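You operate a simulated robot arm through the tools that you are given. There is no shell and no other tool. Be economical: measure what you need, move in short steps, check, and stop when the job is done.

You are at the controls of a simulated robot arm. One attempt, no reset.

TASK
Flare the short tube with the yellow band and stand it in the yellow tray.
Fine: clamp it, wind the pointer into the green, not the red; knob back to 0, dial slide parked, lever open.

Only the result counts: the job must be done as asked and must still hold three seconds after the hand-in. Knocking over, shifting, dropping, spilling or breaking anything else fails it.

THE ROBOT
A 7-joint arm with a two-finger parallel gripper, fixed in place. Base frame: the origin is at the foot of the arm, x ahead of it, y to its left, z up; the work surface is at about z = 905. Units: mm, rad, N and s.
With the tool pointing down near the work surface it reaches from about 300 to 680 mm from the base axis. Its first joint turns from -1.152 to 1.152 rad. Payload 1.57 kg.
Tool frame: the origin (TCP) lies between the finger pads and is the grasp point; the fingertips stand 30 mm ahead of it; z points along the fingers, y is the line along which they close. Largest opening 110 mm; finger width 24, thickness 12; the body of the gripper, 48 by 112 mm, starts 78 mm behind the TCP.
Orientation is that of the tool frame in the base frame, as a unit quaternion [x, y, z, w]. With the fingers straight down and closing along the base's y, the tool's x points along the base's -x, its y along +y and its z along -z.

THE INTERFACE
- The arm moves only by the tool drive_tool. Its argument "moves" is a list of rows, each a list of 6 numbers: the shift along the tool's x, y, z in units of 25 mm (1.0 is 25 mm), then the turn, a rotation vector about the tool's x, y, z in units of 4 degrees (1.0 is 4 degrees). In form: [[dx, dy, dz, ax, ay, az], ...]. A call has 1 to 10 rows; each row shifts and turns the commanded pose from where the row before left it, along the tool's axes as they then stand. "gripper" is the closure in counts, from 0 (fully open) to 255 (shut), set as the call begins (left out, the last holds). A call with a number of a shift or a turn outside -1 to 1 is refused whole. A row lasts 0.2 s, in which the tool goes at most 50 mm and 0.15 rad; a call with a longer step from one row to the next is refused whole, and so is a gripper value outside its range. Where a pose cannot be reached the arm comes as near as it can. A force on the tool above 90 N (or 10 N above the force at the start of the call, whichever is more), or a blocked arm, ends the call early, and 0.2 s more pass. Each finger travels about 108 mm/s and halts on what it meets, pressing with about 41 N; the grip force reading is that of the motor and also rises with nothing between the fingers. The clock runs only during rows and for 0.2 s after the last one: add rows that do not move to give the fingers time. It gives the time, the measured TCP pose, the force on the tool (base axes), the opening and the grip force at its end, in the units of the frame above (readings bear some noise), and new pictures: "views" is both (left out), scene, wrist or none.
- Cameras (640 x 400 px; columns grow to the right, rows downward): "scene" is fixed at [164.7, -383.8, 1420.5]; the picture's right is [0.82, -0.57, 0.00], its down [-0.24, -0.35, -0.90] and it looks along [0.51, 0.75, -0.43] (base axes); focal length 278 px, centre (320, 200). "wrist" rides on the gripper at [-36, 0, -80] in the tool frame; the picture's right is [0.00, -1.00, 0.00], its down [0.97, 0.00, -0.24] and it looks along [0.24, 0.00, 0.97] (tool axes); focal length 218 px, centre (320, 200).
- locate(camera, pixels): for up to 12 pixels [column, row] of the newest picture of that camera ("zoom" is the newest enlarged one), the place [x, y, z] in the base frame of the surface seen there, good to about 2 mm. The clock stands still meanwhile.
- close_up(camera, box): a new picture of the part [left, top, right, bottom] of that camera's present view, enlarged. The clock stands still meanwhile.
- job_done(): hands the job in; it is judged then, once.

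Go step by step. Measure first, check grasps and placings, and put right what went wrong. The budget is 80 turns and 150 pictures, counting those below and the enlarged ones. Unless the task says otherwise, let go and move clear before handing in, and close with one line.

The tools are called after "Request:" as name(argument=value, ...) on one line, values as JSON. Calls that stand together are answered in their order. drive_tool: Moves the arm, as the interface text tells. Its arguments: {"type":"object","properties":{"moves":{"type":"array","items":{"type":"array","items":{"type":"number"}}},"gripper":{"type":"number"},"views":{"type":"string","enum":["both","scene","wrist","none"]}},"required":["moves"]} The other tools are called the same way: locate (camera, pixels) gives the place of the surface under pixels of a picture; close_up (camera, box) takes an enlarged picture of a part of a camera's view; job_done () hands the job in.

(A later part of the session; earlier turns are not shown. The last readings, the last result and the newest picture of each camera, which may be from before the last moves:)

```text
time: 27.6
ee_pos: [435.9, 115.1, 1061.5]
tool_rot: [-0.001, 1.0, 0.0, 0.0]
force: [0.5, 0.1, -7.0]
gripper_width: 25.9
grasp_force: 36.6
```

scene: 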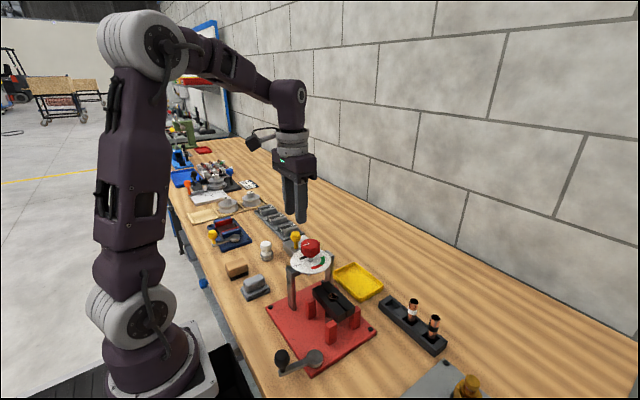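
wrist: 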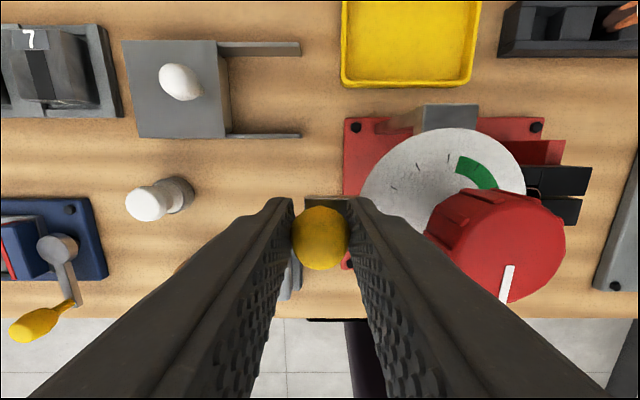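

The handle is gripped (25.9 mm). I'll push the slide toward -y and watch the force.

Request:
drive_tool(moves=[[0, -0.1, 0, 0, 0, 0], [0, -0.3, 0, 0, 0, 0], [0, -0.4, 0, 0, 0, 0], [0, -0.4, 0, 0, 0, 0], [0, -0.4, 0, 0, 0, 0]], views="both")

```text
time: 28.8
ee_pos: [434.8, 75.5, 1061.1]
tool_rot: [0.001, 1.0, 0.0, -0.001]
force: [-0.3, 1.2, -23.2]
gripper_width: 25.7
grasp_force: 36.6
```

scene: 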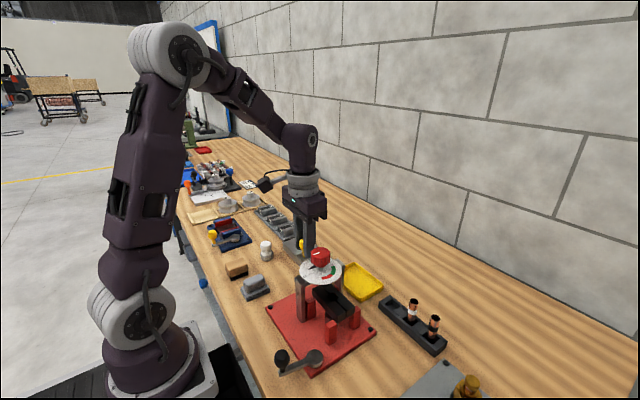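
wrist: 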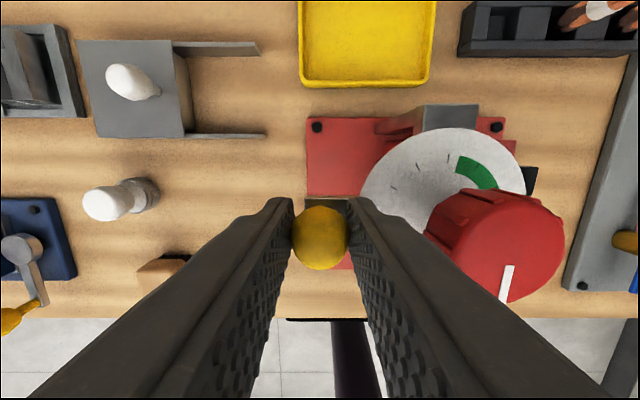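

The dial slide moves along with the handle. I'll continue toward its stop, about 45 mm more.

Request:
drive_tool(moves=[[0, -0.4, 0, 0, 0, 0], [0, -0.4, 0, 0, 0, 0], [0, -0.4, 0, 0, 0, 0], [0, -0.3, 0, 0, 0, 0], [0, -0.15, 0, 0, 0, 0], [0, -0.12, 0, 0, 0, 0]], views="both")

Request:
close_up(camera="scene", box=[270, 230, 390, 350])

```text
time: 30.2
ee_pos: [436.4, 30.8, 1061.9]
tool_rot: [0.0, 1.0, 0.0, -0.001]
force: [-13.8, 1.3, -35.0]
gripper_width: 25.7
grasp_force: 36.9
```

scene: 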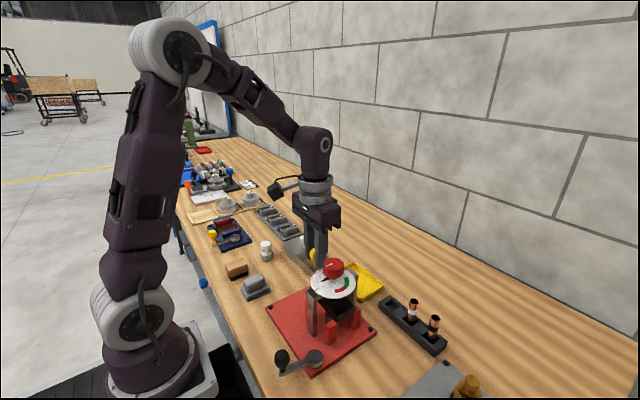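
wrist: 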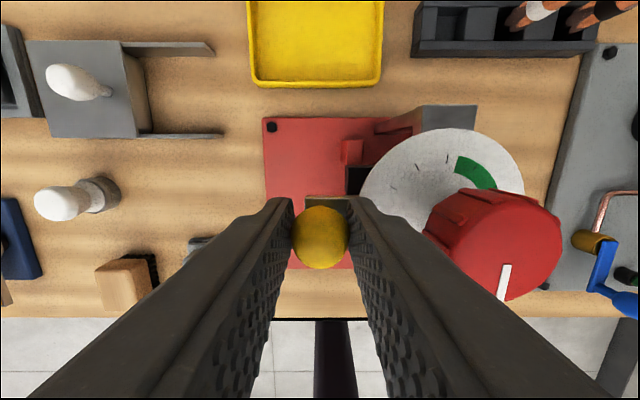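

```text
3.33 times, centred on (330, 290) of scene
```

zoom: 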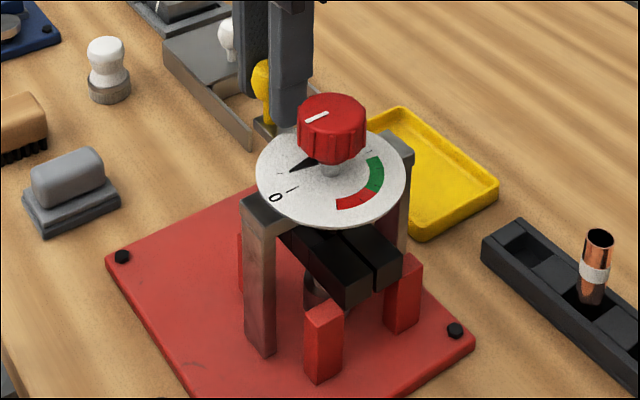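

I've moved 84 mm with no stop felt yet. I'll nudge further in small steps to find it.

Request:
drive_tool(moves=[[0, -0.08, 0, 0, 0, 0], [0, -0.08, 0, 0, 0, 0], [0, 0, 0, 0, 0, 0]], views="none")

```text
time: 31.0
ee_pos: [436.6, 30.3, 1062.3]
tool_rot: [-0.002, 1.0, 0.002, -0.001]
force: [-22.9, 36.7, -22.9]
gripper_width: 26.1
grasp_force: 36.7
```

That's the stop at handle y≈30.5. I'll relax, release, lift and move over the knob near y≈-35.

Request:
drive_tool(moves=[[0, 0.1, 0, 0, 0, 0], [0, 0, 0, 0, 0, 0]], gripper=163, views="none")

Request:
drive_tool(moves=[[0, 0, -0.8, 0, 0, 0], [0, 0, -0.8, 0, 0, 0], [0, 0, -0.8, 0, 0, 0], [0, 0, -0.8, 0, 0, 0], [0, -0.8, 0, 0, 0, 0], [0, -0.8, 0, 0, 0, 0], [0, -1, 0, 0, 0, 0]], gripper=110, views="both")

Request:
close_up(camera="wrist", box=[260, 120, 380, 220])

```text
time: 31.6
ee_pos: [438.8, 28.0, 1062.1]
tool_rot: [0.001, 1.0, 0.0, 0.0]
force: [-0.2, 0.4, -0.9]
gripper_width: 39.7
grasp_force: 0.2
```

```text
time: 33.2
ee_pos: [439.0, -35.6, 1140.5]
tool_rot: [0.0, 1.0, 0.0, 0.0]
force: [0.7, 0.5, 0.0]
gripper_width: 62.7
grasp_force: 0.1
```

scene: 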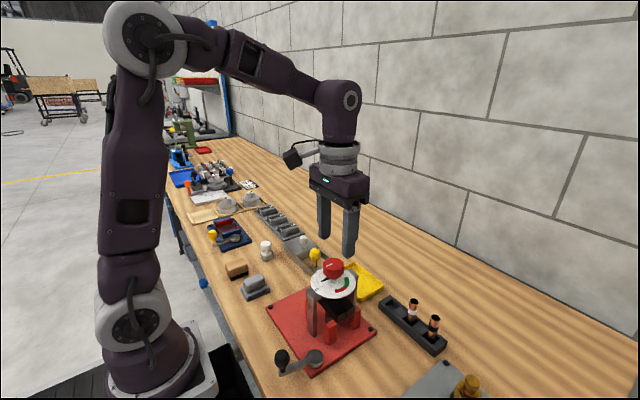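
wrist: 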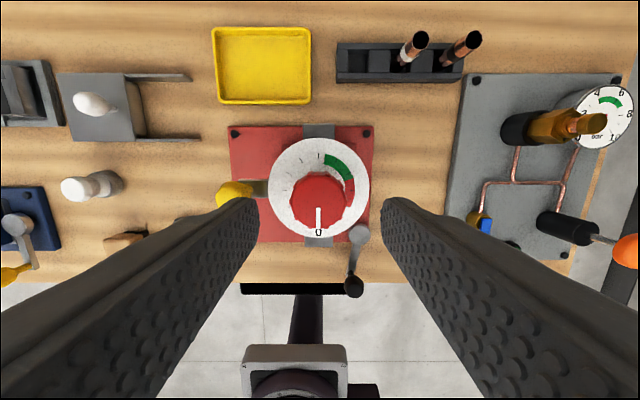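

```text
4.00 times, centred on (320, 170) of wrist
```

zoom: 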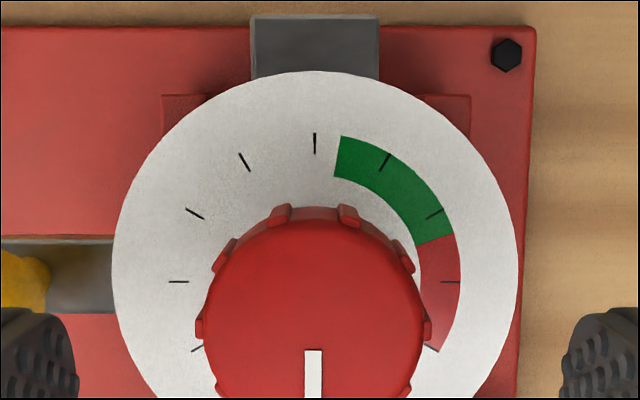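

The straight-down view shows ticks every 30° clockwise from 0, green ≈190–255° and red beyond that. The knob axis is (436,-34.8). I'll centre and pre-rotate the tool -112° at this height, so one grip can wind about 220°.

Request:
drive_tool(moves=[[0.12, 0.03, 0, 0, 0, 0], [0, 0, 0, 0, 0, -1], [0, 0, 0, 0, 0, -1], [0, 0, 0, 0, 0, -1], [0, 0, 0, 0, 0, -1], [0, 0, 0, 0, 0, -1], [0, 0, 0, 0, 0, -1], [0, 0, 0, 0, 0, -1], [0, 0, 0, 0, 0, -1], [0, 0, 0, 0, 0, -1]], views="none")

Request:
drive_tool(moves=[[0, 0, 0, 0, 0, -1], [0, 0, 0, 0, 0, -1], [0, 0, 0, 0, 0, -1], [0, 0, 0, 0, 0, -1], [0, 0, 0, 0, 0, -1], [0, 0, 0, 0, 0, -1], [0, 0, 0, 0, 0, -1], [0, 0, 0, 0, 0, -1], [0, 0, 0, 0, 0, -1], [0, 0, 0, 0, 0, -1]], views="none")

Request:
drive_tool(moves=[[0, 0, 0, 0, 0, -1], [0, 0, 0, 0, 0, -1], [0, 0, 0, 0, 0, -1], [0, 0, 0, 0, 0, -1], [0, 0, 0, 0, 0, -1], [0, 0, 0, 0, 0, -1], [0, 0, 0, 0, 0, -1], [0, 0, 0, 0, 0, -1], [0, 0, 0, 0, 0, -1]], views="wrist")

```text
time: 35.4
ee_pos: [435.2, -35.5, 1141.6]
tool_rot: [-0.31, 0.951, 0.0, -0.001]
force: [0.7, 0.3, -0.8]
gripper_width: 62.5
grasp_force: 0.0
```

```text
time: 37.6
ee_pos: [434.2, -34.7, 1141.1]
tool_rot: [-0.616, 0.787, 0.001, 0.0]
force: [-0.1, 0.6, -0.5]
gripper_width: 62.6
grasp_force: 0.1
```

```text
time: 39.6
ee_pos: [432.8, -34.3, 1142.3]
tool_rot: [0.829, -0.559, 0.0, 0.0]
force: [0.2, -0.2, 1.2]
gripper_width: 62.5
grasp_force: 0.0
```

wrist: 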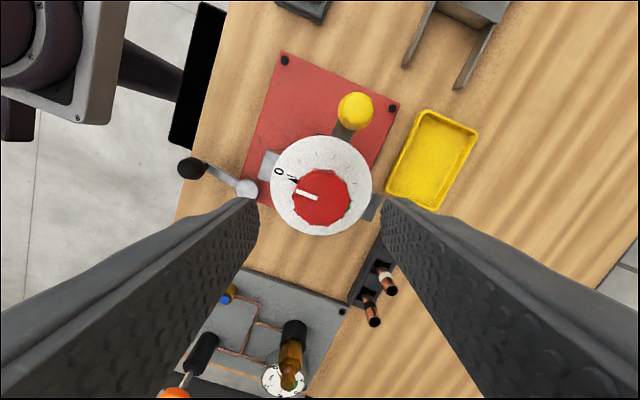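

The tool is yawed -112° and centred on the knob within about 1 mm. The pointer lies under the left finger's path, so I'll keep the fingertips above it (TCP z≈1077) and grip.

Request:
drive_tool(moves=[[-0.03, -0.02, 0.5, 0, 0, 0], [0, 0, 0.7, 0, 0, 0], [0, 0, 0.7, 0, 0, 0], [0, 0, 0.68, 0, 0, 0]], views="none")

Request:
drive_tool(moves=[[0, 0, 0, 0, 0, 0], [0, 0, 0, 0, 0, 0], [0, 0, 0, 0, 0, 0]], gripper=255, views="both")

Request:
close_up(camera="scene", box=[270, 220, 390, 340])

```text
time: 40.6
ee_pos: [433.6, -33.7, 1077.1]
tool_rot: [0.829, -0.559, 0.0, 0.0]
force: [0.2, 0.2, -0.8]
gripper_width: 62.5
grasp_force: 0.1
```

```text
time: 41.4
ee_pos: [434.4, -33.2, 1077.4]
tool_rot: [0.829, -0.559, 0.0, 0.0]
force: [0.6, 1.0, -4.7]
gripper_width: 38.7
grasp_force: 44.3
```

scene: 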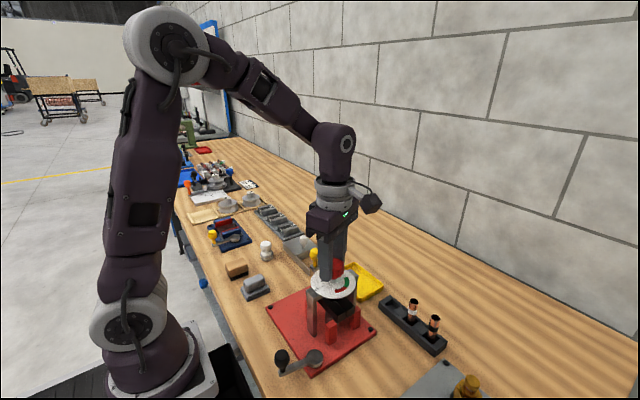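
wrist: 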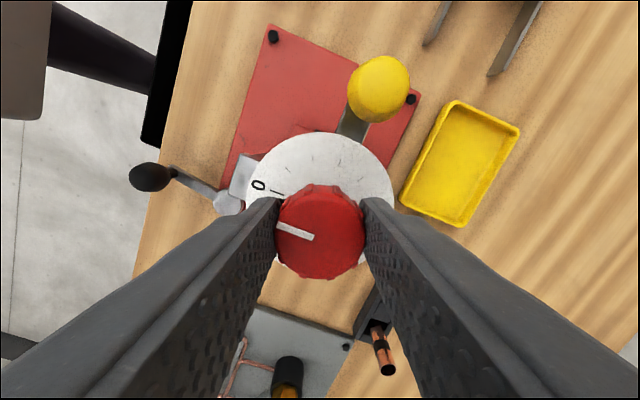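

```text
3.33 times, centred on (330, 280) of scene
```

zoom: 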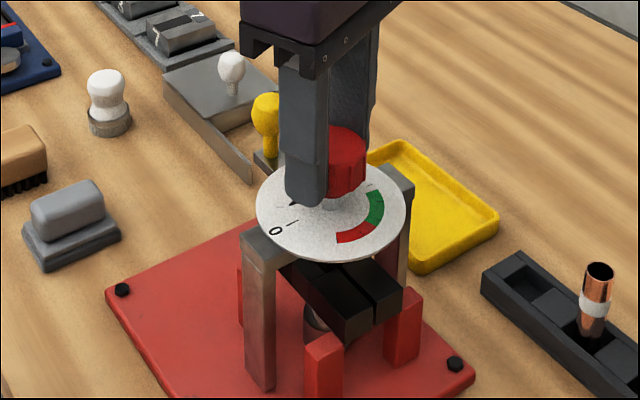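

The knob is gripped (38.7 mm). I'll wind +40° and check how the pointer follows.

Request:
drive_tool(moves=[[0, 0, 0, 0, 0, 1], [0, 0, 0, 0, 0, 1], [0, 0, 0, 0, 0, 1], [0, 0, 0, 0, 0, 1], [0, 0, 0, 0, 0, 1], [0, 0, 0, 0, 0, 1], [0, 0, 0, 0, 0, 1], [0, 0, 0, 0, 0, 1], [0, 0, 0, 0, 0, 1], [0, 0, 0, 0, 0, 1]], views="scene")

Request:
close_up(camera="scene", box=[290, 240, 370, 310])

```text
time: 43.6
ee_pos: [435.1, -32.0, 1075.0]
tool_rot: [-0.588, 0.809, 0.001, 0.001]
force: [26.7, 8.9, -29.4]
gripper_width: 38.4
grasp_force: 44.4
```

scene: 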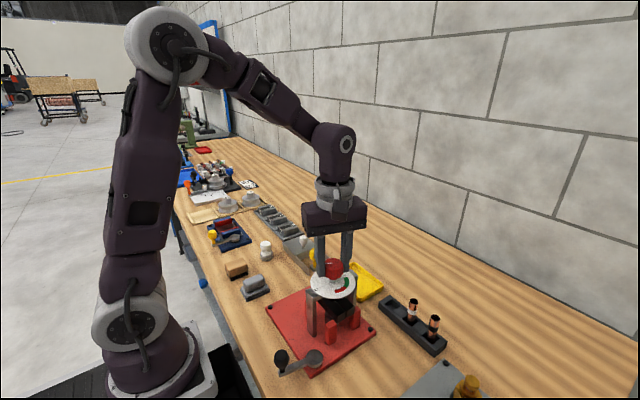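

```text
5.71 times, centred on (330, 275) of scene
```

zoom: 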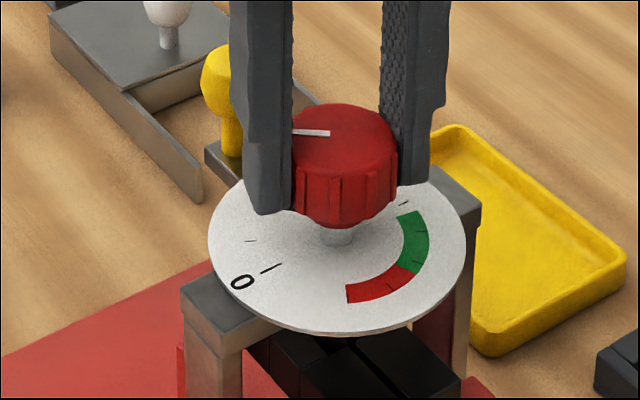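

The knob follows 1:1 (its white line turned about 40°) and pulls the tool down, so it is a screw. I'll relieve the loads and wind on, following it downward at about 2.5 mm per 40°.

Request:
drive_tool(moves=[[-0.05, -0.07, 0.09, 0, 0, 0], [0, 0, 0.01, 0, 0, 1], [0, 0, 0.01, 0, 0, 1], [0, 0, 0.01, 0, 0, 1], [0, 0, 0.01, 0, 0, 1], [0, 0, 0.01, 0, 0, 1], [0, 0, 0.01, 0, 0, 1], [0, 0, 0.01, 0, 0, 1], [0, 0, 0.01, 0, 0, 1], [0, 0, 0.01, 0, 0, 1]], views="both")

Request:
close_up(camera="scene", box=[290, 240, 370, 310])

```text
time: 45.8
ee_pos: [435.4, -33.3, 1071.3]
tool_rot: [-0.309, 0.951, 0.0, 0.002]
force: [15.2, -0.3, 34.4]
gripper_width: 38.5
grasp_force: 44.1
```

scene: 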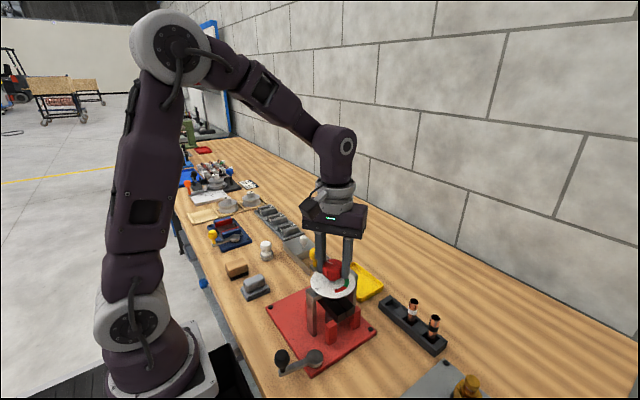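
wrist: 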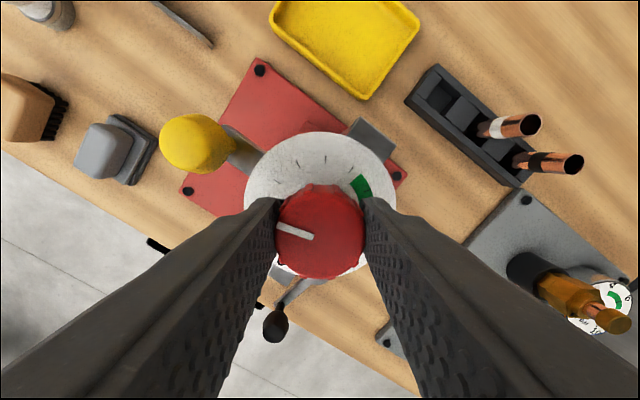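

```text
5.71 times, centred on (330, 275) of scene
```

zoom: 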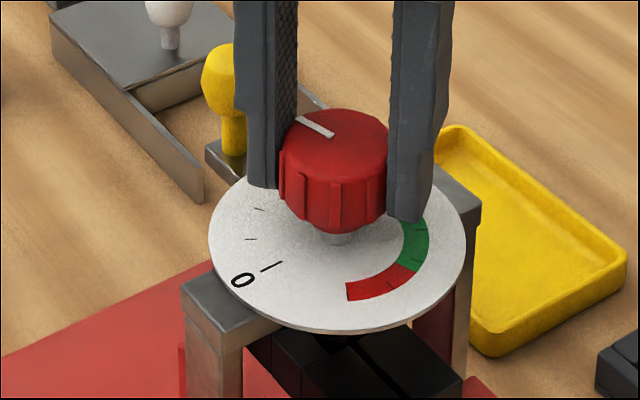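

The pushdown is now too strong (+34 N), so the knob hardly descends. I'll raise 2 mm and continue winding.

Request:
drive_tool(moves=[[-0.03, -0.02, -0.09, 0, 0, 0], [0, 0, 0, 0, 0, 1], [0, 0, 0, 0, 0, 1], [0, 0, 0, 0, 0, 1], [0, 0, 0, 0, 0, 1], [0, 0, 0, 0, 0, 1], [0, 0, 0, 0, 0, 1], [0, 0, 0, 0, 0, 1], [0, 0, 0, 0, 0, 1], [0, 0, 0, 0, 0, 1]], views="wrist")

Request:
close_up(camera="scene", box=[290, 240, 370, 310])

```text
time: 48.0
ee_pos: [436.3, -32.1, 1075.0]
tool_rot: [0.0, 1.0, 0.0, -0.002]
force: [0.9, -3.6, -30.4]
gripper_width: 38.2
grasp_force: 44.0
```

wrist: 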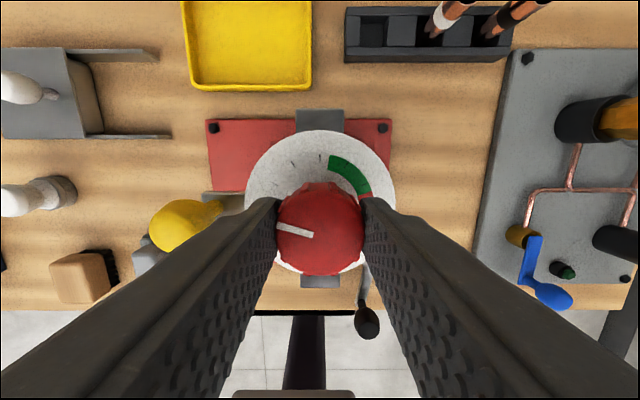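

```text
5.71 times, centred on (330, 275) of scene
```

zoom: 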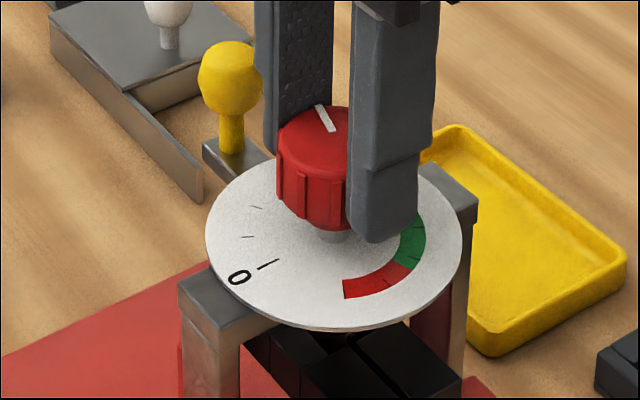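

The knob is at about 112°. The dial has crept roughly 1–2 mm in +y, so I'll nudge back toward the stop, relieve z by 1 mm and keep winding.

Request:
drive_tool(moves=[[0, -0.08, 0.045, 0, 0, 0], [0, 0, 0, 0, 0, 1], [0, 0, 0, 0, 0, 1], [0, 0, 0, 0, 0, 1], [0, 0, 0, 0, 0, 1], [0, 0, 0, 0, 0, 1], [0, 0, 0, 0, 0, 1], [0, 0, 0, 0, 0, 1], [0, 0, 0, 0, 0, 1], [0, 0, 0, 0, 0, 1]], views="wrist")

Request:
close_up(camera="scene", box=[290, 240, 370, 310])

```text
time: 50.2
ee_pos: [435.8, -34.5, 1073.3]
tool_rot: [0.31, 0.951, 0.0, -0.001]
force: [-13.2, -4.6, -17.3]
gripper_width: 37.9
grasp_force: 43.7
```

wrist: 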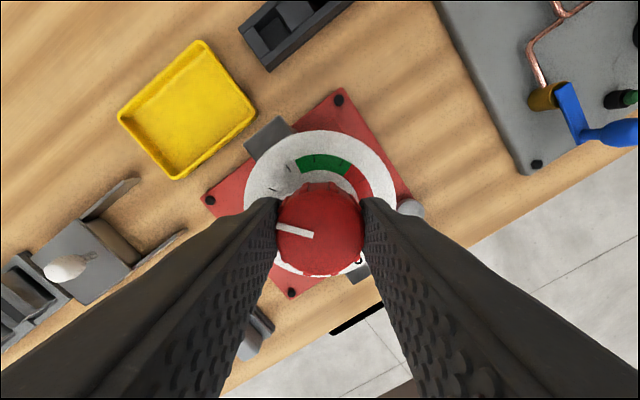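

```text
5.71 times, centred on (330, 275) of scene
```

zoom: 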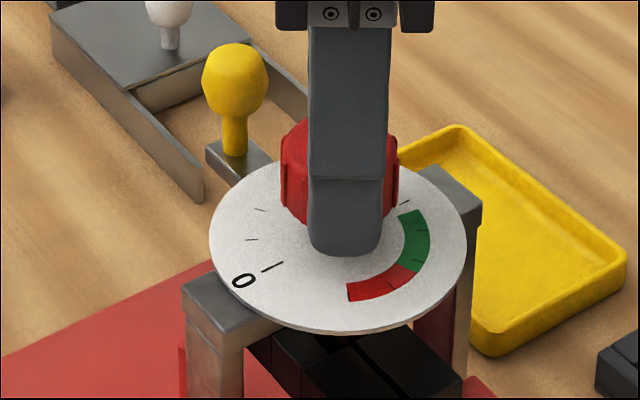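

The dial is back in place at about 148°. I'll continue winding.

Request:
drive_tool(moves=[[0.03, -0.024, 0.03, 0, 0, 0], [0, 0, 0, 0, 0, 1], [0, 0, 0, 0, 0, 1], [0, 0, 0, 0, 0, 1], [0, 0, 0, 0, 0, 1], [0, 0, 0, 0, 0, 1], [0, 0, 0, 0, 0, 1], [0, 0, 0, 0, 0, 1], [0, 0, 0, 0, 0, 1], [0, 0, 0, 0, 0, 1]], views="wrist")

Request:
close_up(camera="scene", box=[290, 240, 370, 310])

```text
time: 52.4
ee_pos: [435.2, -34.5, 1073.9]
tool_rot: [0.588, 0.809, -0.001, -0.003]
force: [-10.8, -5.6, -37.9]
gripper_width: 37.7
grasp_force: 43.4
```

wrist: 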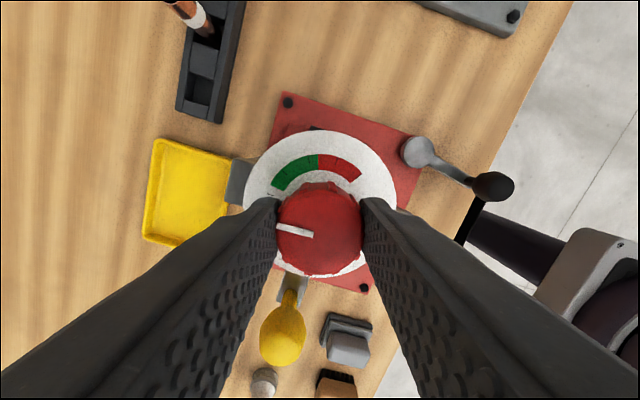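

```text
5.71 times, centred on (330, 275) of scene
```

zoom: 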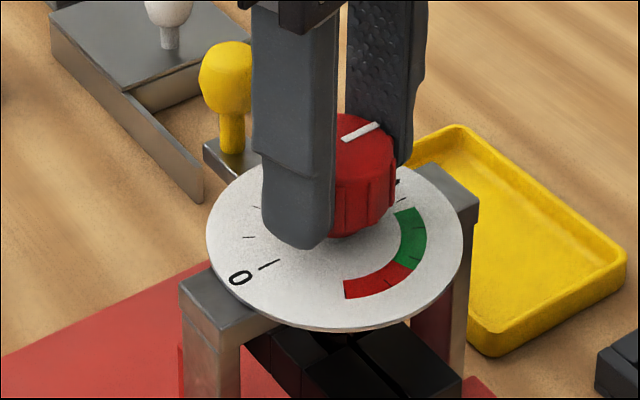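

Now at about 184°, with the pointer tip visible near the 180 tick. I'll relieve the downward pull, nudge -y by 1 mm and wind 36° more into mid-green.

Request:
drive_tool(moves=[[-0.04, -0.012, 0.08, 0, 0, 0], [0, 0, 0, 0, 0, 1], [0, 0, 0, 0, 0, 1], [0, 0, 0, 0, 0, 1], [0, 0, 0, 0, 0, 1], [0, 0, 0, 0, 0, 1], [0, 0, 0, 0, 0, 1], [0, 0, 0, 0, 0, 1], [0, 0, 0, 0, 0, 1], [0, 0, 0, 0, 0, 1]], views="wrist")

Request:
close_up(camera="scene", box=[290, 240, 370, 310])

Request:
close_up(camera="wrist", box=[230, 110, 410, 290])

```text
time: 54.6
ee_pos: [434.6, -36.4, 1071.5]
tool_rot: [0.81, 0.587, -0.002, -0.001]
force: [-25.7, 7.4, -11.1]
gripper_width: 38.0
grasp_force: 43.5
```

wrist: 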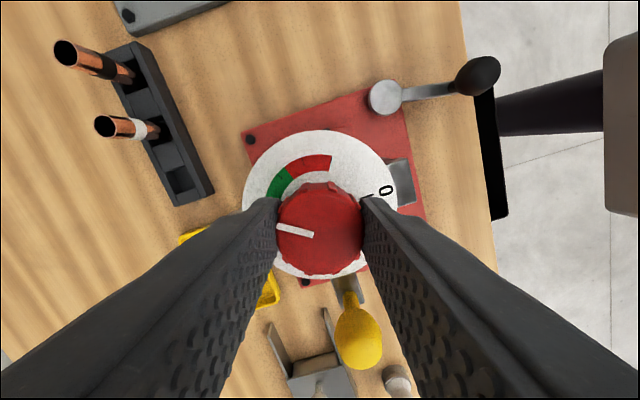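

```text
5.71 times, centred on (330, 275) of scene
```

zoom: 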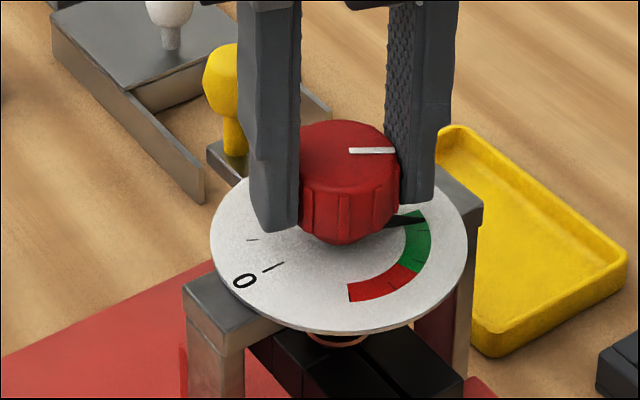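

```text
2.22 times, centred on (320, 200) of wrist
```

zoom: 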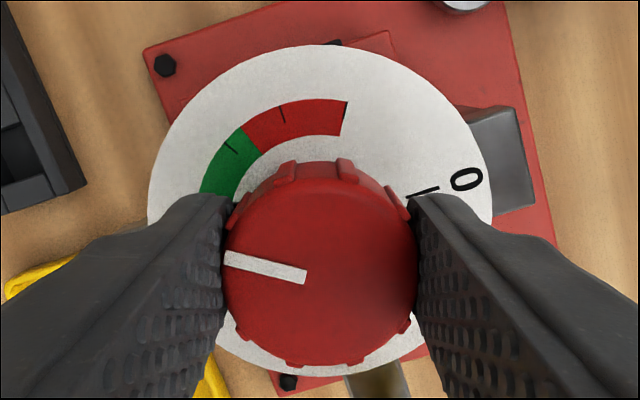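

In the scene the pointer (405,218) lies mid-green, which I compute as about 220° after the parallax correction. A flared rim shows below the dial (337,338). Now I'll unwind the same way.

Request:
drive_tool(moves=[[0, -0.06, 0, 0, 0, 0], [0, 0, -0.008, 0, 0, -1], [0, 0, -0.008, 0, 0, -1], [0, 0, -0.008, 0, 0, -1], [0, 0, -0.008, 0, 0, -1], [0, 0, -0.008, 0, 0, -1], [0, 0, -0.008, 0, 0, -1], [0, 0, -0.008, 0, 0, -1], [0, 0, -0.008, 0, 0, -1], [0, 0, -0.008, 0, 0, -1]], views="none")

Request:
close_up(camera="scene", box=[290, 240, 370, 310])

```text
time: 56.8
ee_pos: [435.6, -35.2, 1072.9]
tool_rot: [0.587, 0.81, 0.0, 0.0]
force: [-5.0, -1.4, -19.8]
gripper_width: 37.8
grasp_force: 44.2
```

```text
5.71 times, centred on (330, 275) of scene
```

zoom: 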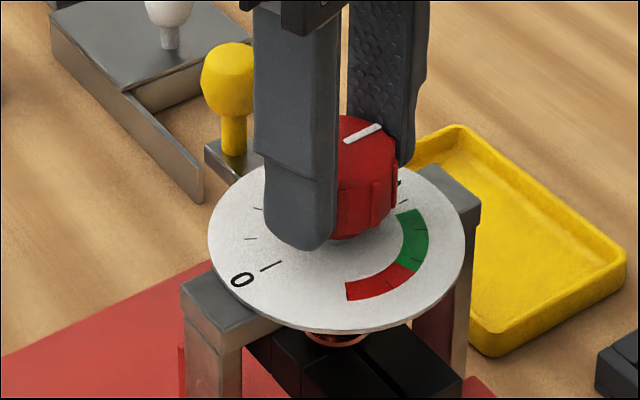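

Unwinding is smooth. I'll continue with two more chunks.

Request:
drive_tool(moves=[[0, 0, 0, 0, 0, -1], [0, 0, 0, 0, 0, -1], [0, 0, 0, 0, 0, -1], [0, 0, 0, 0, 0, -1], [0, 0, 0, 0, 0, -1], [0, 0, 0, 0, 0, -1], [0, 0, 0, 0, 0, -1], [0, 0, 0, 0, 0, -1], [0, 0, 0, 0, 0, -1], [0, 0, 0, 0, 0, -1]], views="none")

Request:
drive_tool(moves=[[0, 0, 0, 0, 0, -1], [0, 0, 0, 0, 0, -1], [0, 0, 0, 0, 0, -1], [0, 0, 0, 0, 0, -1], [0, 0, 0, 0, 0, -1], [0, 0, 0, 0, 0, -1], [0, 0, 0, 0, 0, -1], [0, 0, 0, 0, 0, -1], [0, 0, 0, 0, 0, -1], [0, 0, 0, 0, 0, -1]], views="wrist")

Request:
close_up(camera="scene", box=[290, 240, 370, 310])

```text
time: 59.0
ee_pos: [437.4, -35.3, 1073.7]
tool_rot: [0.275, 0.961, 0.0, 0.003]
force: [23.6, 1.6, 17.2]
gripper_width: 38.0
grasp_force: 44.1
```

```text
time: 61.2
ee_pos: [436.0, -34.6, 1073.6]
tool_rot: [-0.071, 0.997, -0.001, 0.003]
force: [17.6, 8.4, 36.5]
gripper_width: 37.7
grasp_force: 43.6
```

wrist: 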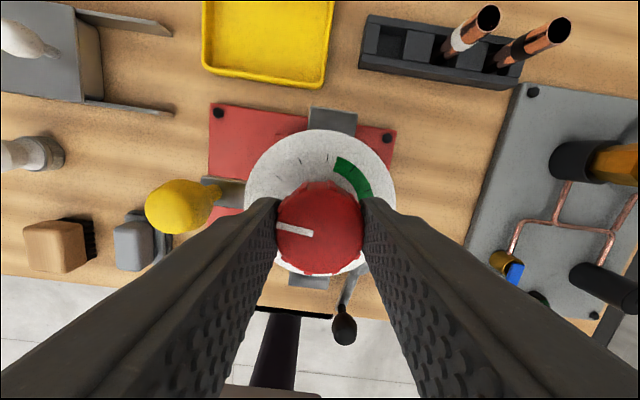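

```text
5.71 times, centred on (330, 275) of scene
```

zoom: 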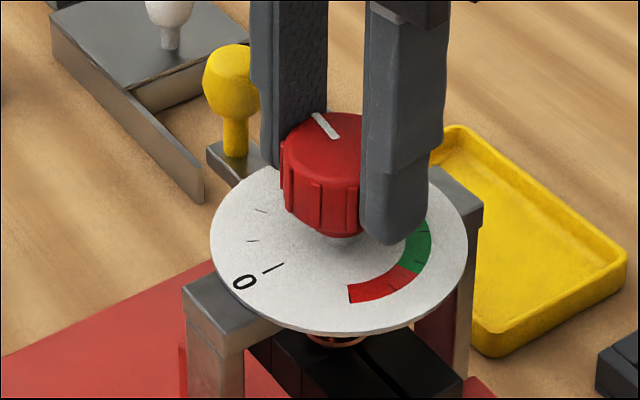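

I'm at yaw -8°. I'll raise 2 mm to relieve z and continue the unwinding, 25 more rows for 100°.

Request:
drive_tool(moves=[[-0.04, 0, -0.09, 0, 0, 0], [0, 0, -0.008, 0, 0, -1], [0, 0, -0.008, 0, 0, -1], [0, 0, -0.008, 0, 0, -1], [0, 0, -0.008, 0, 0, -1], [0, 0, -0.008, 0, 0, -1], [0, 0, -0.008, 0, 0, -1], [0, 0, -0.008, 0, 0, -1], [0, 0, -0.008, 0, 0, -1], [0, 0, -0.008, 0, 0, -1]], views="none")

Request:
drive_tool(moves=[[0, 0, 0, 0, 0, -1], [0, 0, 0, 0, 0, -1], [0, 0, 0, 0, 0, -1], [0, 0, 0, 0, 0, -1], [0, 0, 0, 0, 0, -1], [0, 0, 0, 0, 0, -1], [0, 0, 0, 0, 0, -1], [0, 0, 0, 0, 0, -1], [0, 0, 0, 0, 0, -1], [0, 0, 0, 0, 0, -1]], views="none")

Request:
close_up(camera="scene", box=[290, 240, 370, 310])

```text
time: 63.4
ee_pos: [435.4, -34.9, 1076.5]
tool_rot: [-0.375, 0.927, 0.0, -0.001]
force: [6.3, 18.1, -7.3]
gripper_width: 37.9
grasp_force: 44.2
```

```text
time: 65.6
ee_pos: [434.8, -34.3, 1077.2]
tool_rot: [-0.669, 0.743, 0.0, 0.0]
force: [-8.6, 19.6, 10.4]
gripper_width: 37.7
grasp_force: 43.5
```

```text
5.71 times, centred on (330, 275) of scene
```

zoom: 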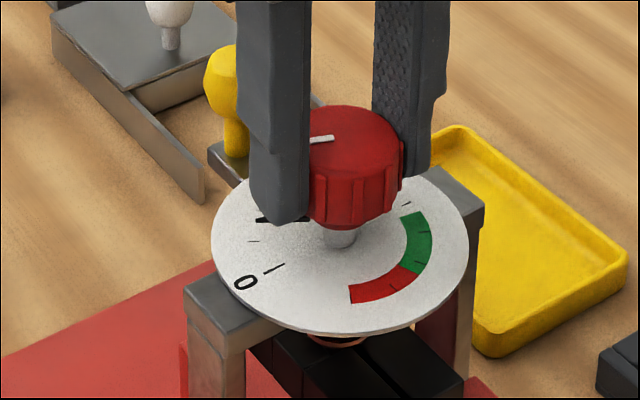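

Yaw is -84° and the pointer tip is near 28° at (265,220). I'll turn about 25° more.

Request:
drive_tool(moves=[[0, 0, 0, 0, 0, -1], [0, 0, 0, 0, 0, -1], [0, 0, 0, 0, 0, -1], [0, 0, 0, 0, 0, -1], [0, 0, 0, 0, 0, -1], [0, 0, 0, 0, 0, -1], [0, 0, 0, 0, 0, 0]], views="wrist")

Request:
close_up(camera="scene", box=[290, 240, 370, 310])

Request:
close_up(camera="wrist", box=[230, 110, 410, 290])

```text
time: 67.2
ee_pos: [436.2, -34.8, 1077.3]
tool_rot: [0.809, -0.588, 0.001, 0.002]
force: [-10.2, 13.8, 25.5]
gripper_width: 38.4
grasp_force: 44.0
```

wrist: 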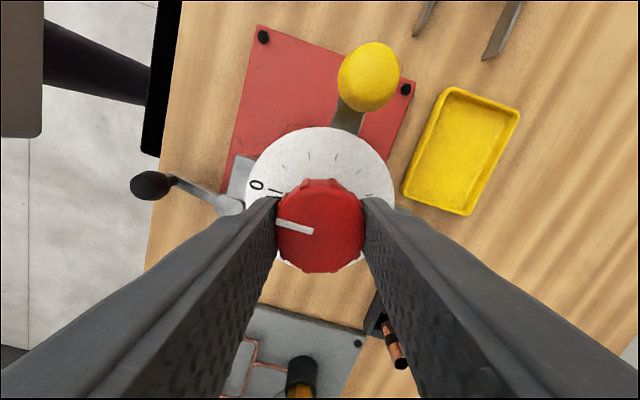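

```text
5.71 times, centred on (330, 275) of scene
```

zoom: 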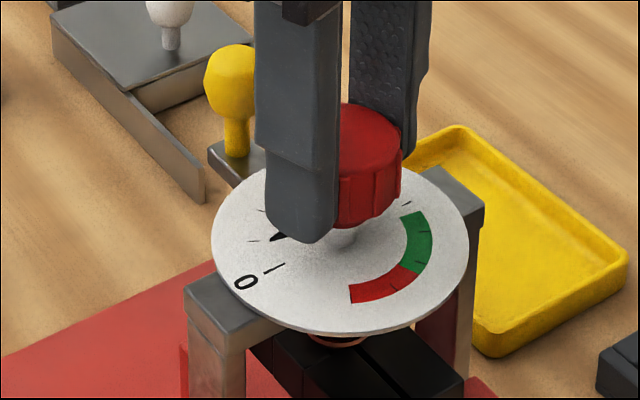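

```text
2.22 times, centred on (320, 200) of wrist
```

zoom: 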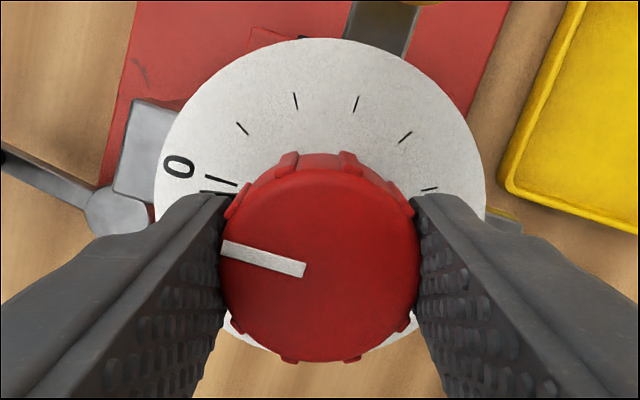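

The pointer is back at its starting place: its tip offset from the 0 tick matches the pre-wind picture within 0.2 px. I'll open, lift and move over the slide handle at this yaw.

Request:
drive_tool(moves=[[0, 0, 0, 0, 0, 0], [0, 0, 0, 0, 0, 0]], gripper=110, views="none")

Request:
drive_tool(moves=[[0, 0, -0.6, 0, 0, 0], [0, 0, -0.8, 0, 0, 0], [0, 0, -1, 0, 0, 0], [-0.62, -0.2, 0, 0, 0, 0], [-0.62, -0.2, 0, 0, 0, 0], [-0.62, -0.2, 0, 0, 0, 0], [-0.62, -0.2, 0, 0, 0, 0]], views="both")

Request:
close_up(camera="scene", box=[290, 240, 370, 310])

```text
time: 67.8
ee_pos: [435.0, -34.4, 1077.3]
tool_rot: [0.809, -0.588, 0.0, 0.0]
force: [-1.0, 0.5, 0.4]
gripper_width: 62.8
grasp_force: 0.1
```

```text
time: 69.4
ee_pos: [435.5, 29.2, 1138.1]
tool_rot: [0.809, -0.588, 0.0, 0.0]
force: [0.2, 0.3, -1.4]
gripper_width: 62.9
grasp_force: 0.0
```

scene: 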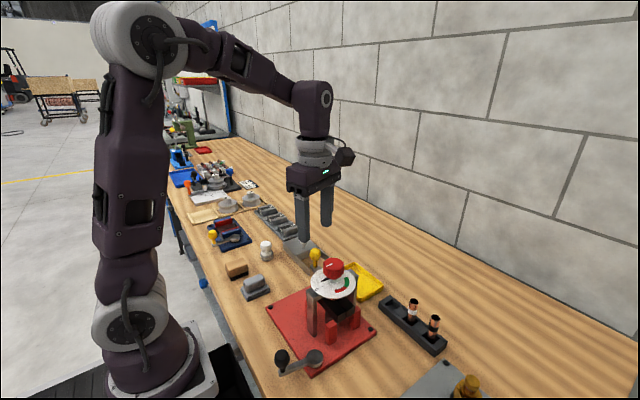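
wrist: 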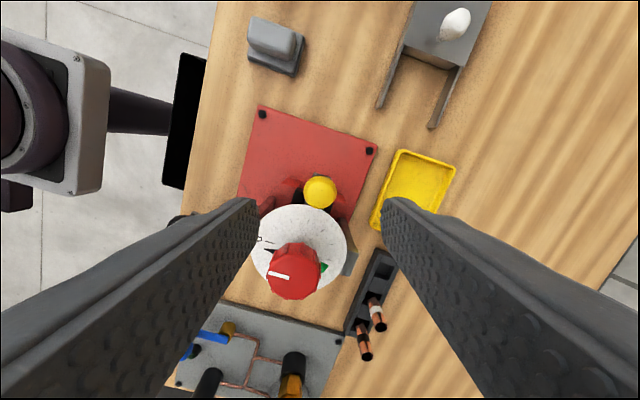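

```text
5.71 times, centred on (330, 275) of scene
```

zoom: 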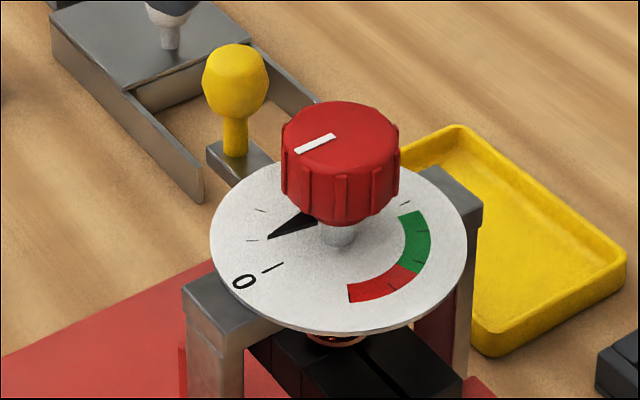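

Knob and pointer are at 0 (same slope as before). The handle ball is at wrist (320,191), so I'll shift 4 mm and lower to grip it.

Request:
drive_tool(moves=[[-0.16, 0, 0, 0, 0, 0], [0, 0, 0.8, 0, 0, 0], [0, 0, 0.8, 0, 0, 0], [0, 0, 0.8, 0, 0, 0], [0, 0, 0.64, 0, 0, 0]], gripper=150, views="wrist")

Request:
drive_tool(moves=[[0, 0, 0, 0, 0, 0], [0, 0, 0, 0, 0, 0], [0, 0, 0, 0, 0, 0]], gripper=255, views="wrist")

```text
time: 70.6
ee_pos: [432.2, 32.9, 1060.9]
tool_rot: [0.809, -0.588, 0.0, 0.0]
force: [0.0, -0.1, 0.1]
gripper_width: 45.6
grasp_force: 0.1
```

wrist: 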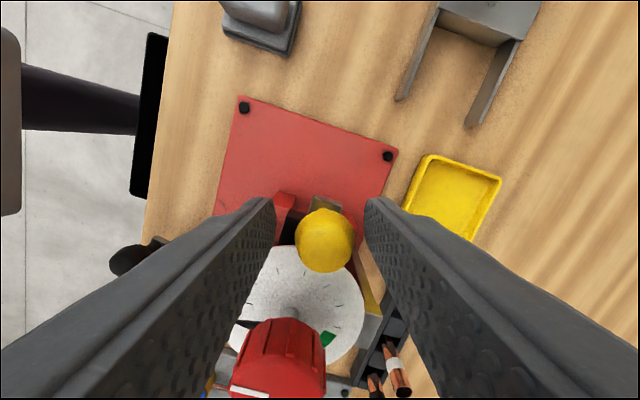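

```text
time: 71.4
ee_pos: [433.8, 33.6, 1060.5]
tool_rot: [0.809, -0.588, 0.002, -0.001]
force: [24.6, 5.5, -15.1]
gripper_width: 25.7
grasp_force: 37.1
```

wrist: 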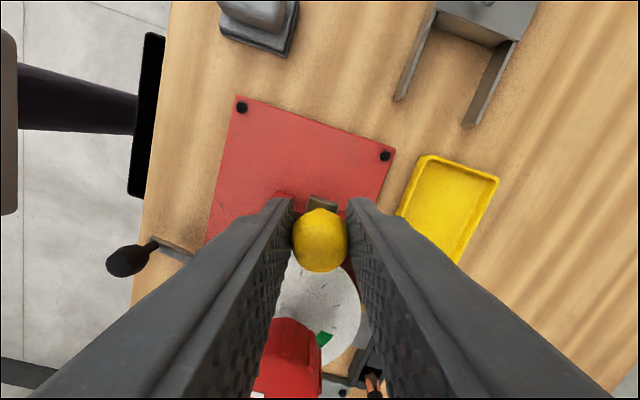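

The handle is gripped. I'll relieve x and slide it back +y about 80 mm.

Request:
drive_tool(moves=[[0.02, -0.065, 0, 0, 0, 0], [-0.3, -0.1, 0, 0, 0, 0], [-0.38, -0.124, 0, 0, 0, 0], [-0.38, -0.124, 0, 0, 0, 0], [-0.38, -0.124, 0, 0, 0, 0], [-0.38, -0.124, 0, 0, 0, 0], [-0.38, -0.124, 0, 0, 0, 0], [-0.38, -0.124, 0, 0, 0, 0], [-0.3, -0.1, 0, 0, 0, 0]], views="scene")

```text
time: 73.4
ee_pos: [432.6, 108.4, 1059.6]
tool_rot: [0.809, -0.588, -0.001, 0.001]
force: [-23.2, -1.3, 6.0]
gripper_width: 25.7
grasp_force: 36.7
```

scene: 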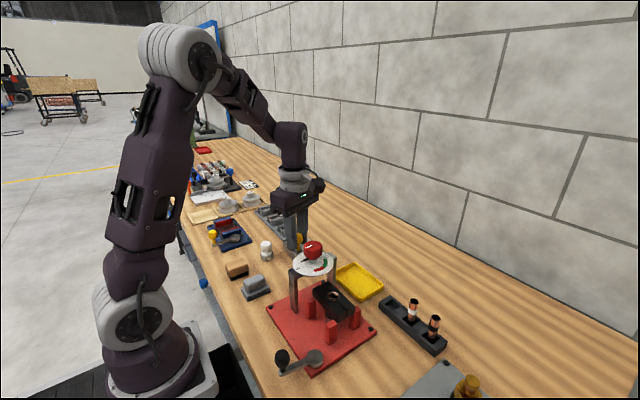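

I'm at 108, with about 8–10 mm to go. I'll push in small steps to the parking stop.

Request:
drive_tool(moves=[[-0.018, 0.057, 0, 0, 0, 0], [-0.114, -0.037, 0, 0, 0, 0], [-0.114, -0.037, 0, 0, 0, 0], [-0.076, -0.025, 0, 0, 0, 0], [-0.076, -0.025, 0, 0, 0, 0], [0, 0, 0, 0, 0, 0]], views="none")

```text
time: 74.8
ee_pos: [433.8, 119.2, 1061.8]
tool_rot: [0.808, -0.589, -0.001, 0.002]
force: [-6.4, -9.5, -32.1]
gripper_width: 25.8
grasp_force: 36.9
```

Fy is -9.5 at y=119, so the stop is probably touched (travel 85.6 mm). One more small push to confirm.

Request:
drive_tool(moves=[[-0.06, -0.02, 0.05, 0, 0, 0], [0, 0, 0, 0, 0, 0]], views="scene")

Request:
close_up(camera="scene", box=[260, 220, 350, 310])

```text
time: 75.4
ee_pos: [433.1, 117.7, 1061.1]
tool_rot: [0.809, -0.588, 0.001, 0.002]
force: [-11.7, -27.7, -0.5]
gripper_width: 26.1
grasp_force: 37.4
```

scene: 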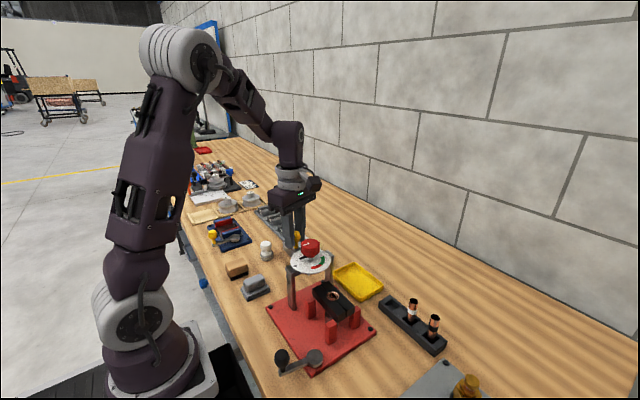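

```text
4.44 times, centred on (305, 265) of scene
```

zoom: 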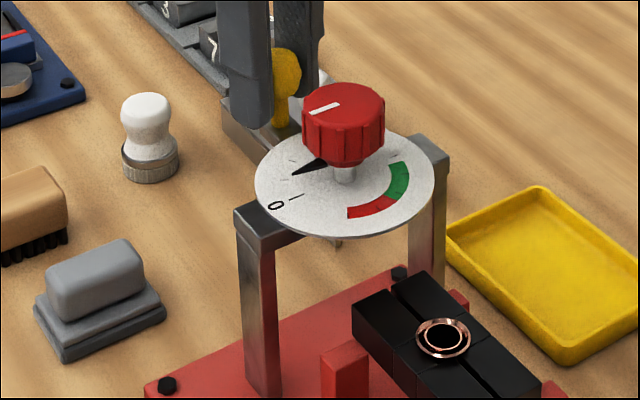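

The slide is parked exactly as at the start, and the flared rim is visible (442,337). I'll release, lift, and turn the tool back to yaw 0.

Request:
drive_tool(moves=[[0.05, 0.016, 0, 0, 0, 0], [0, 0, 0, 0, 0, 0], [0, 0, 0, 0, 0, 0], [0, 0, -0.8, 0, 0, 0], [0, 0, -0.8, 0, 0, 0], [0, 0, -0.8, 0, 0, 0], [0, 0, -0.8, 0, 0, 0]], gripper=150, views="none")

Request:
drive_tool(moves=[[0, 0, 0, 0, 0, 1], [0, 0, 0, 0, 0, 1], [0, 0, 0, 0, 0, 1], [0, 0, 0, 0, 0, 1], [0, 0, 0, 0, 0, 1], [0, 0, 0, 0, 0, 1], [0, 0, 0, 0, 0, 1], [0, 0, 0, 0, 0, 1], [0, 0, 0, 0, 0, 1], [0, 0, 0, 0, 0, 1]], views="none")

Request:
drive_tool(moves=[[0, 0, 0, 0, 0, 1], [0, 0, 0, 0, 0, 1], [0, 0, 0, 0, 0, 1], [0, 0, 0, 0, 0, 1], [0, 0, 0, 0, 0, 1], [0, 0, 0, 0, 0, 1], [0, 0, 0, 0, 0, 1], [0, 0, 0, 0, 0, 1], [0, 0, 0, 0, 0, 1], [0, 0, 0, 0, 0, 1]], views="none")

Request:
drive_tool(moves=[[0, 0, 0, 0, 0, 1], [0, 0, 0, 0, 0, 1], [0, 0, 0, 0, 0, 1], [0, 0, 0, 0, 0, 1], [0, 0, 0, 0, 0, 1], [0, 0, 0, 0, 0, 1], [0, 0, 0, 0, 0, 1]], views="wrist")

```text
time: 77.0
ee_pos: [433.7, 118.9, 1138.4]
tool_rot: [0.809, -0.587, 0.0, 0.0]
force: [1.1, -0.1, -0.1]
gripper_width: 45.4
grasp_force: 0.1
```

```text
time: 79.2
ee_pos: [434.1, 119.7, 1139.6]
tool_rot: [-0.559, 0.829, 0.0, 0.0]
force: [0.4, 0.6, 1.1]
gripper_width: 45.0
grasp_force: 0.1
```

```text
time: 81.4
ee_pos: [434.7, 120.7, 1139.9]
tool_rot: [-0.241, 0.97, 0.0, 0.0]
force: [-0.1, -0.3, -0.7]
gripper_width: 45.1
grasp_force: 0.1
```

```text
time: 83.0
ee_pos: [433.9, 120.2, 1140.7]
tool_rot: [-0.001, 1.0, 0.0, 0.0]
force: [-0.6, 0.3, -0.3]
gripper_width: 45.2
grasp_force: 0.1
```

wrist: 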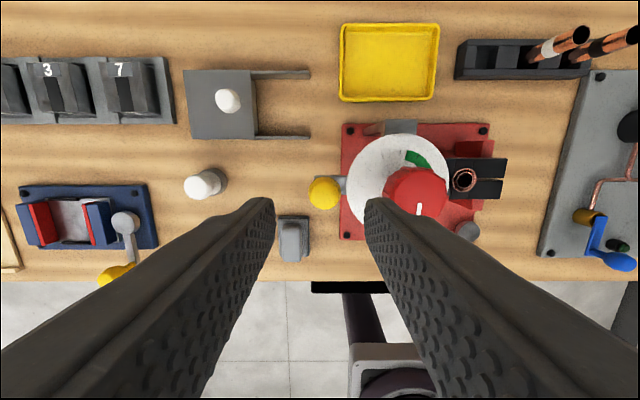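

The tool is back at yaw 0. Now I'll travel to above the lever knob near (290,-88) and look.

Request:
drive_tool(moves=[[0.56, -0.83, 0, 0, 0, 0], [0.56, -0.83, 0, 0, 0, 0], [0.56, -0.83, 0, 0, 0, 0], [0.56, -0.83, 0, 0, 0, 0], [0.56, -0.83, 0, 0, 0, 0], [0.56, -0.83, 0, 0, 0, 0], [0.56, -0.83, 0, 0, 0, 0], [0.56, -0.83, 0, 0, 0, 0], [0.56, -0.83, 0, 0, 0, 0], [0.56, -0.83, 0.8, 0, 0, 0]], gripper=130, views="wrist")

Request:
close_up(camera="wrist", box=[240, 110, 400, 260])

Request:
locate(camera="scene", pixels=[[282, 358], [276, 358], [288, 358], [282, 368]])

```text
time: 85.2
ee_pos: [293.6, -87.0, 1119.0]
tool_rot: [0.0, 1.0, 0.0, 0.0]
force: [-0.5, -0.1, 0.0]
gripper_width: 53.9
grasp_force: 0.1
```

wrist: 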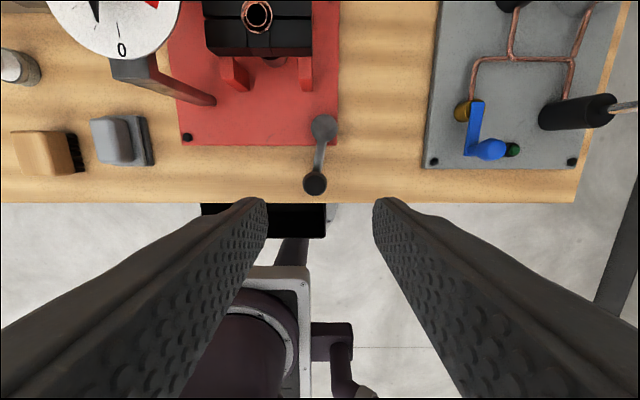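

```text
2.67 times, centred on (320, 185) of wrist
```

zoom: 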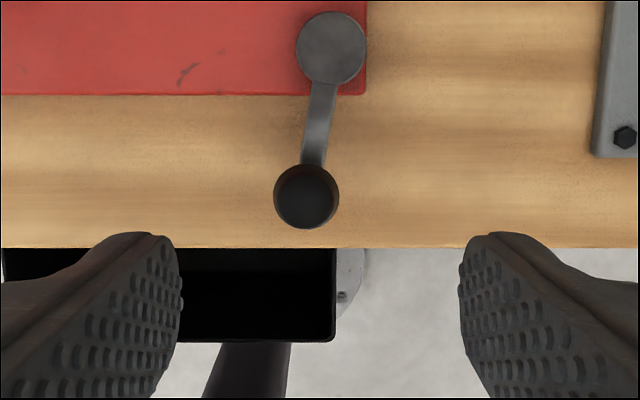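

```text
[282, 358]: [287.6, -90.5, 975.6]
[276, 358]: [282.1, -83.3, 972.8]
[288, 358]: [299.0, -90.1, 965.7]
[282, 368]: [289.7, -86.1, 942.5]
```

The lever knob is at (289.5,-81.5). I'll go down and grip it.

Request:
drive_tool(moves=[[0.16, 0.22, 0.5, 0, 0, 0], [0, 0, 0.95, 0, 0, 0], [0, 0, 0.95, 0, 0, 0], [0, 0, 0.95, 0, 0, 0], [0, 0, 0.95, 0, 0, 0], [0, 0, 0.95, 0, 0, 0], [0, 0, 0.85, 0, 0, 0]], views="wrist")

Request:
drive_tool(moves=[[0, 0, 0, 0, 0, 0], [0, 0, 0, 0, 0, 0], [0, 0, 0, 0, 0, 0]], gripper=255, views="none")

```text
time: 86.8
ee_pos: [290.6, -82.8, 967.6]
tool_rot: [0.0, 1.0, 0.0, 0.0]
force: [0.1, 0.2, -0.2]
gripper_width: 54.0
grasp_force: 0.0
```

wrist: 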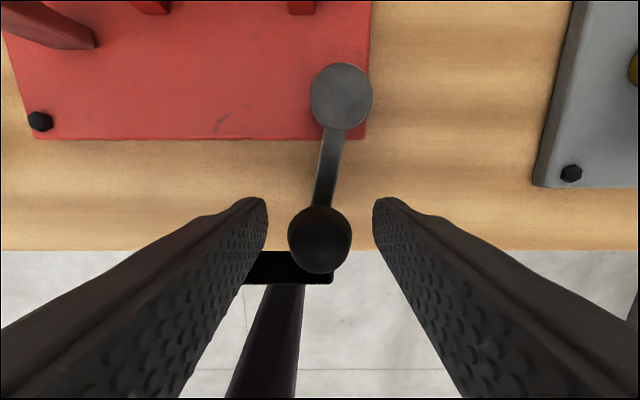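

```text
time: 87.6
ee_pos: [290.2, -82.7, 967.4]
tool_rot: [-0.001, 1.0, 0.0, -0.001]
force: [-0.2, -3.4, -29.2]
gripper_width: 27.0
grasp_force: 37.8
```

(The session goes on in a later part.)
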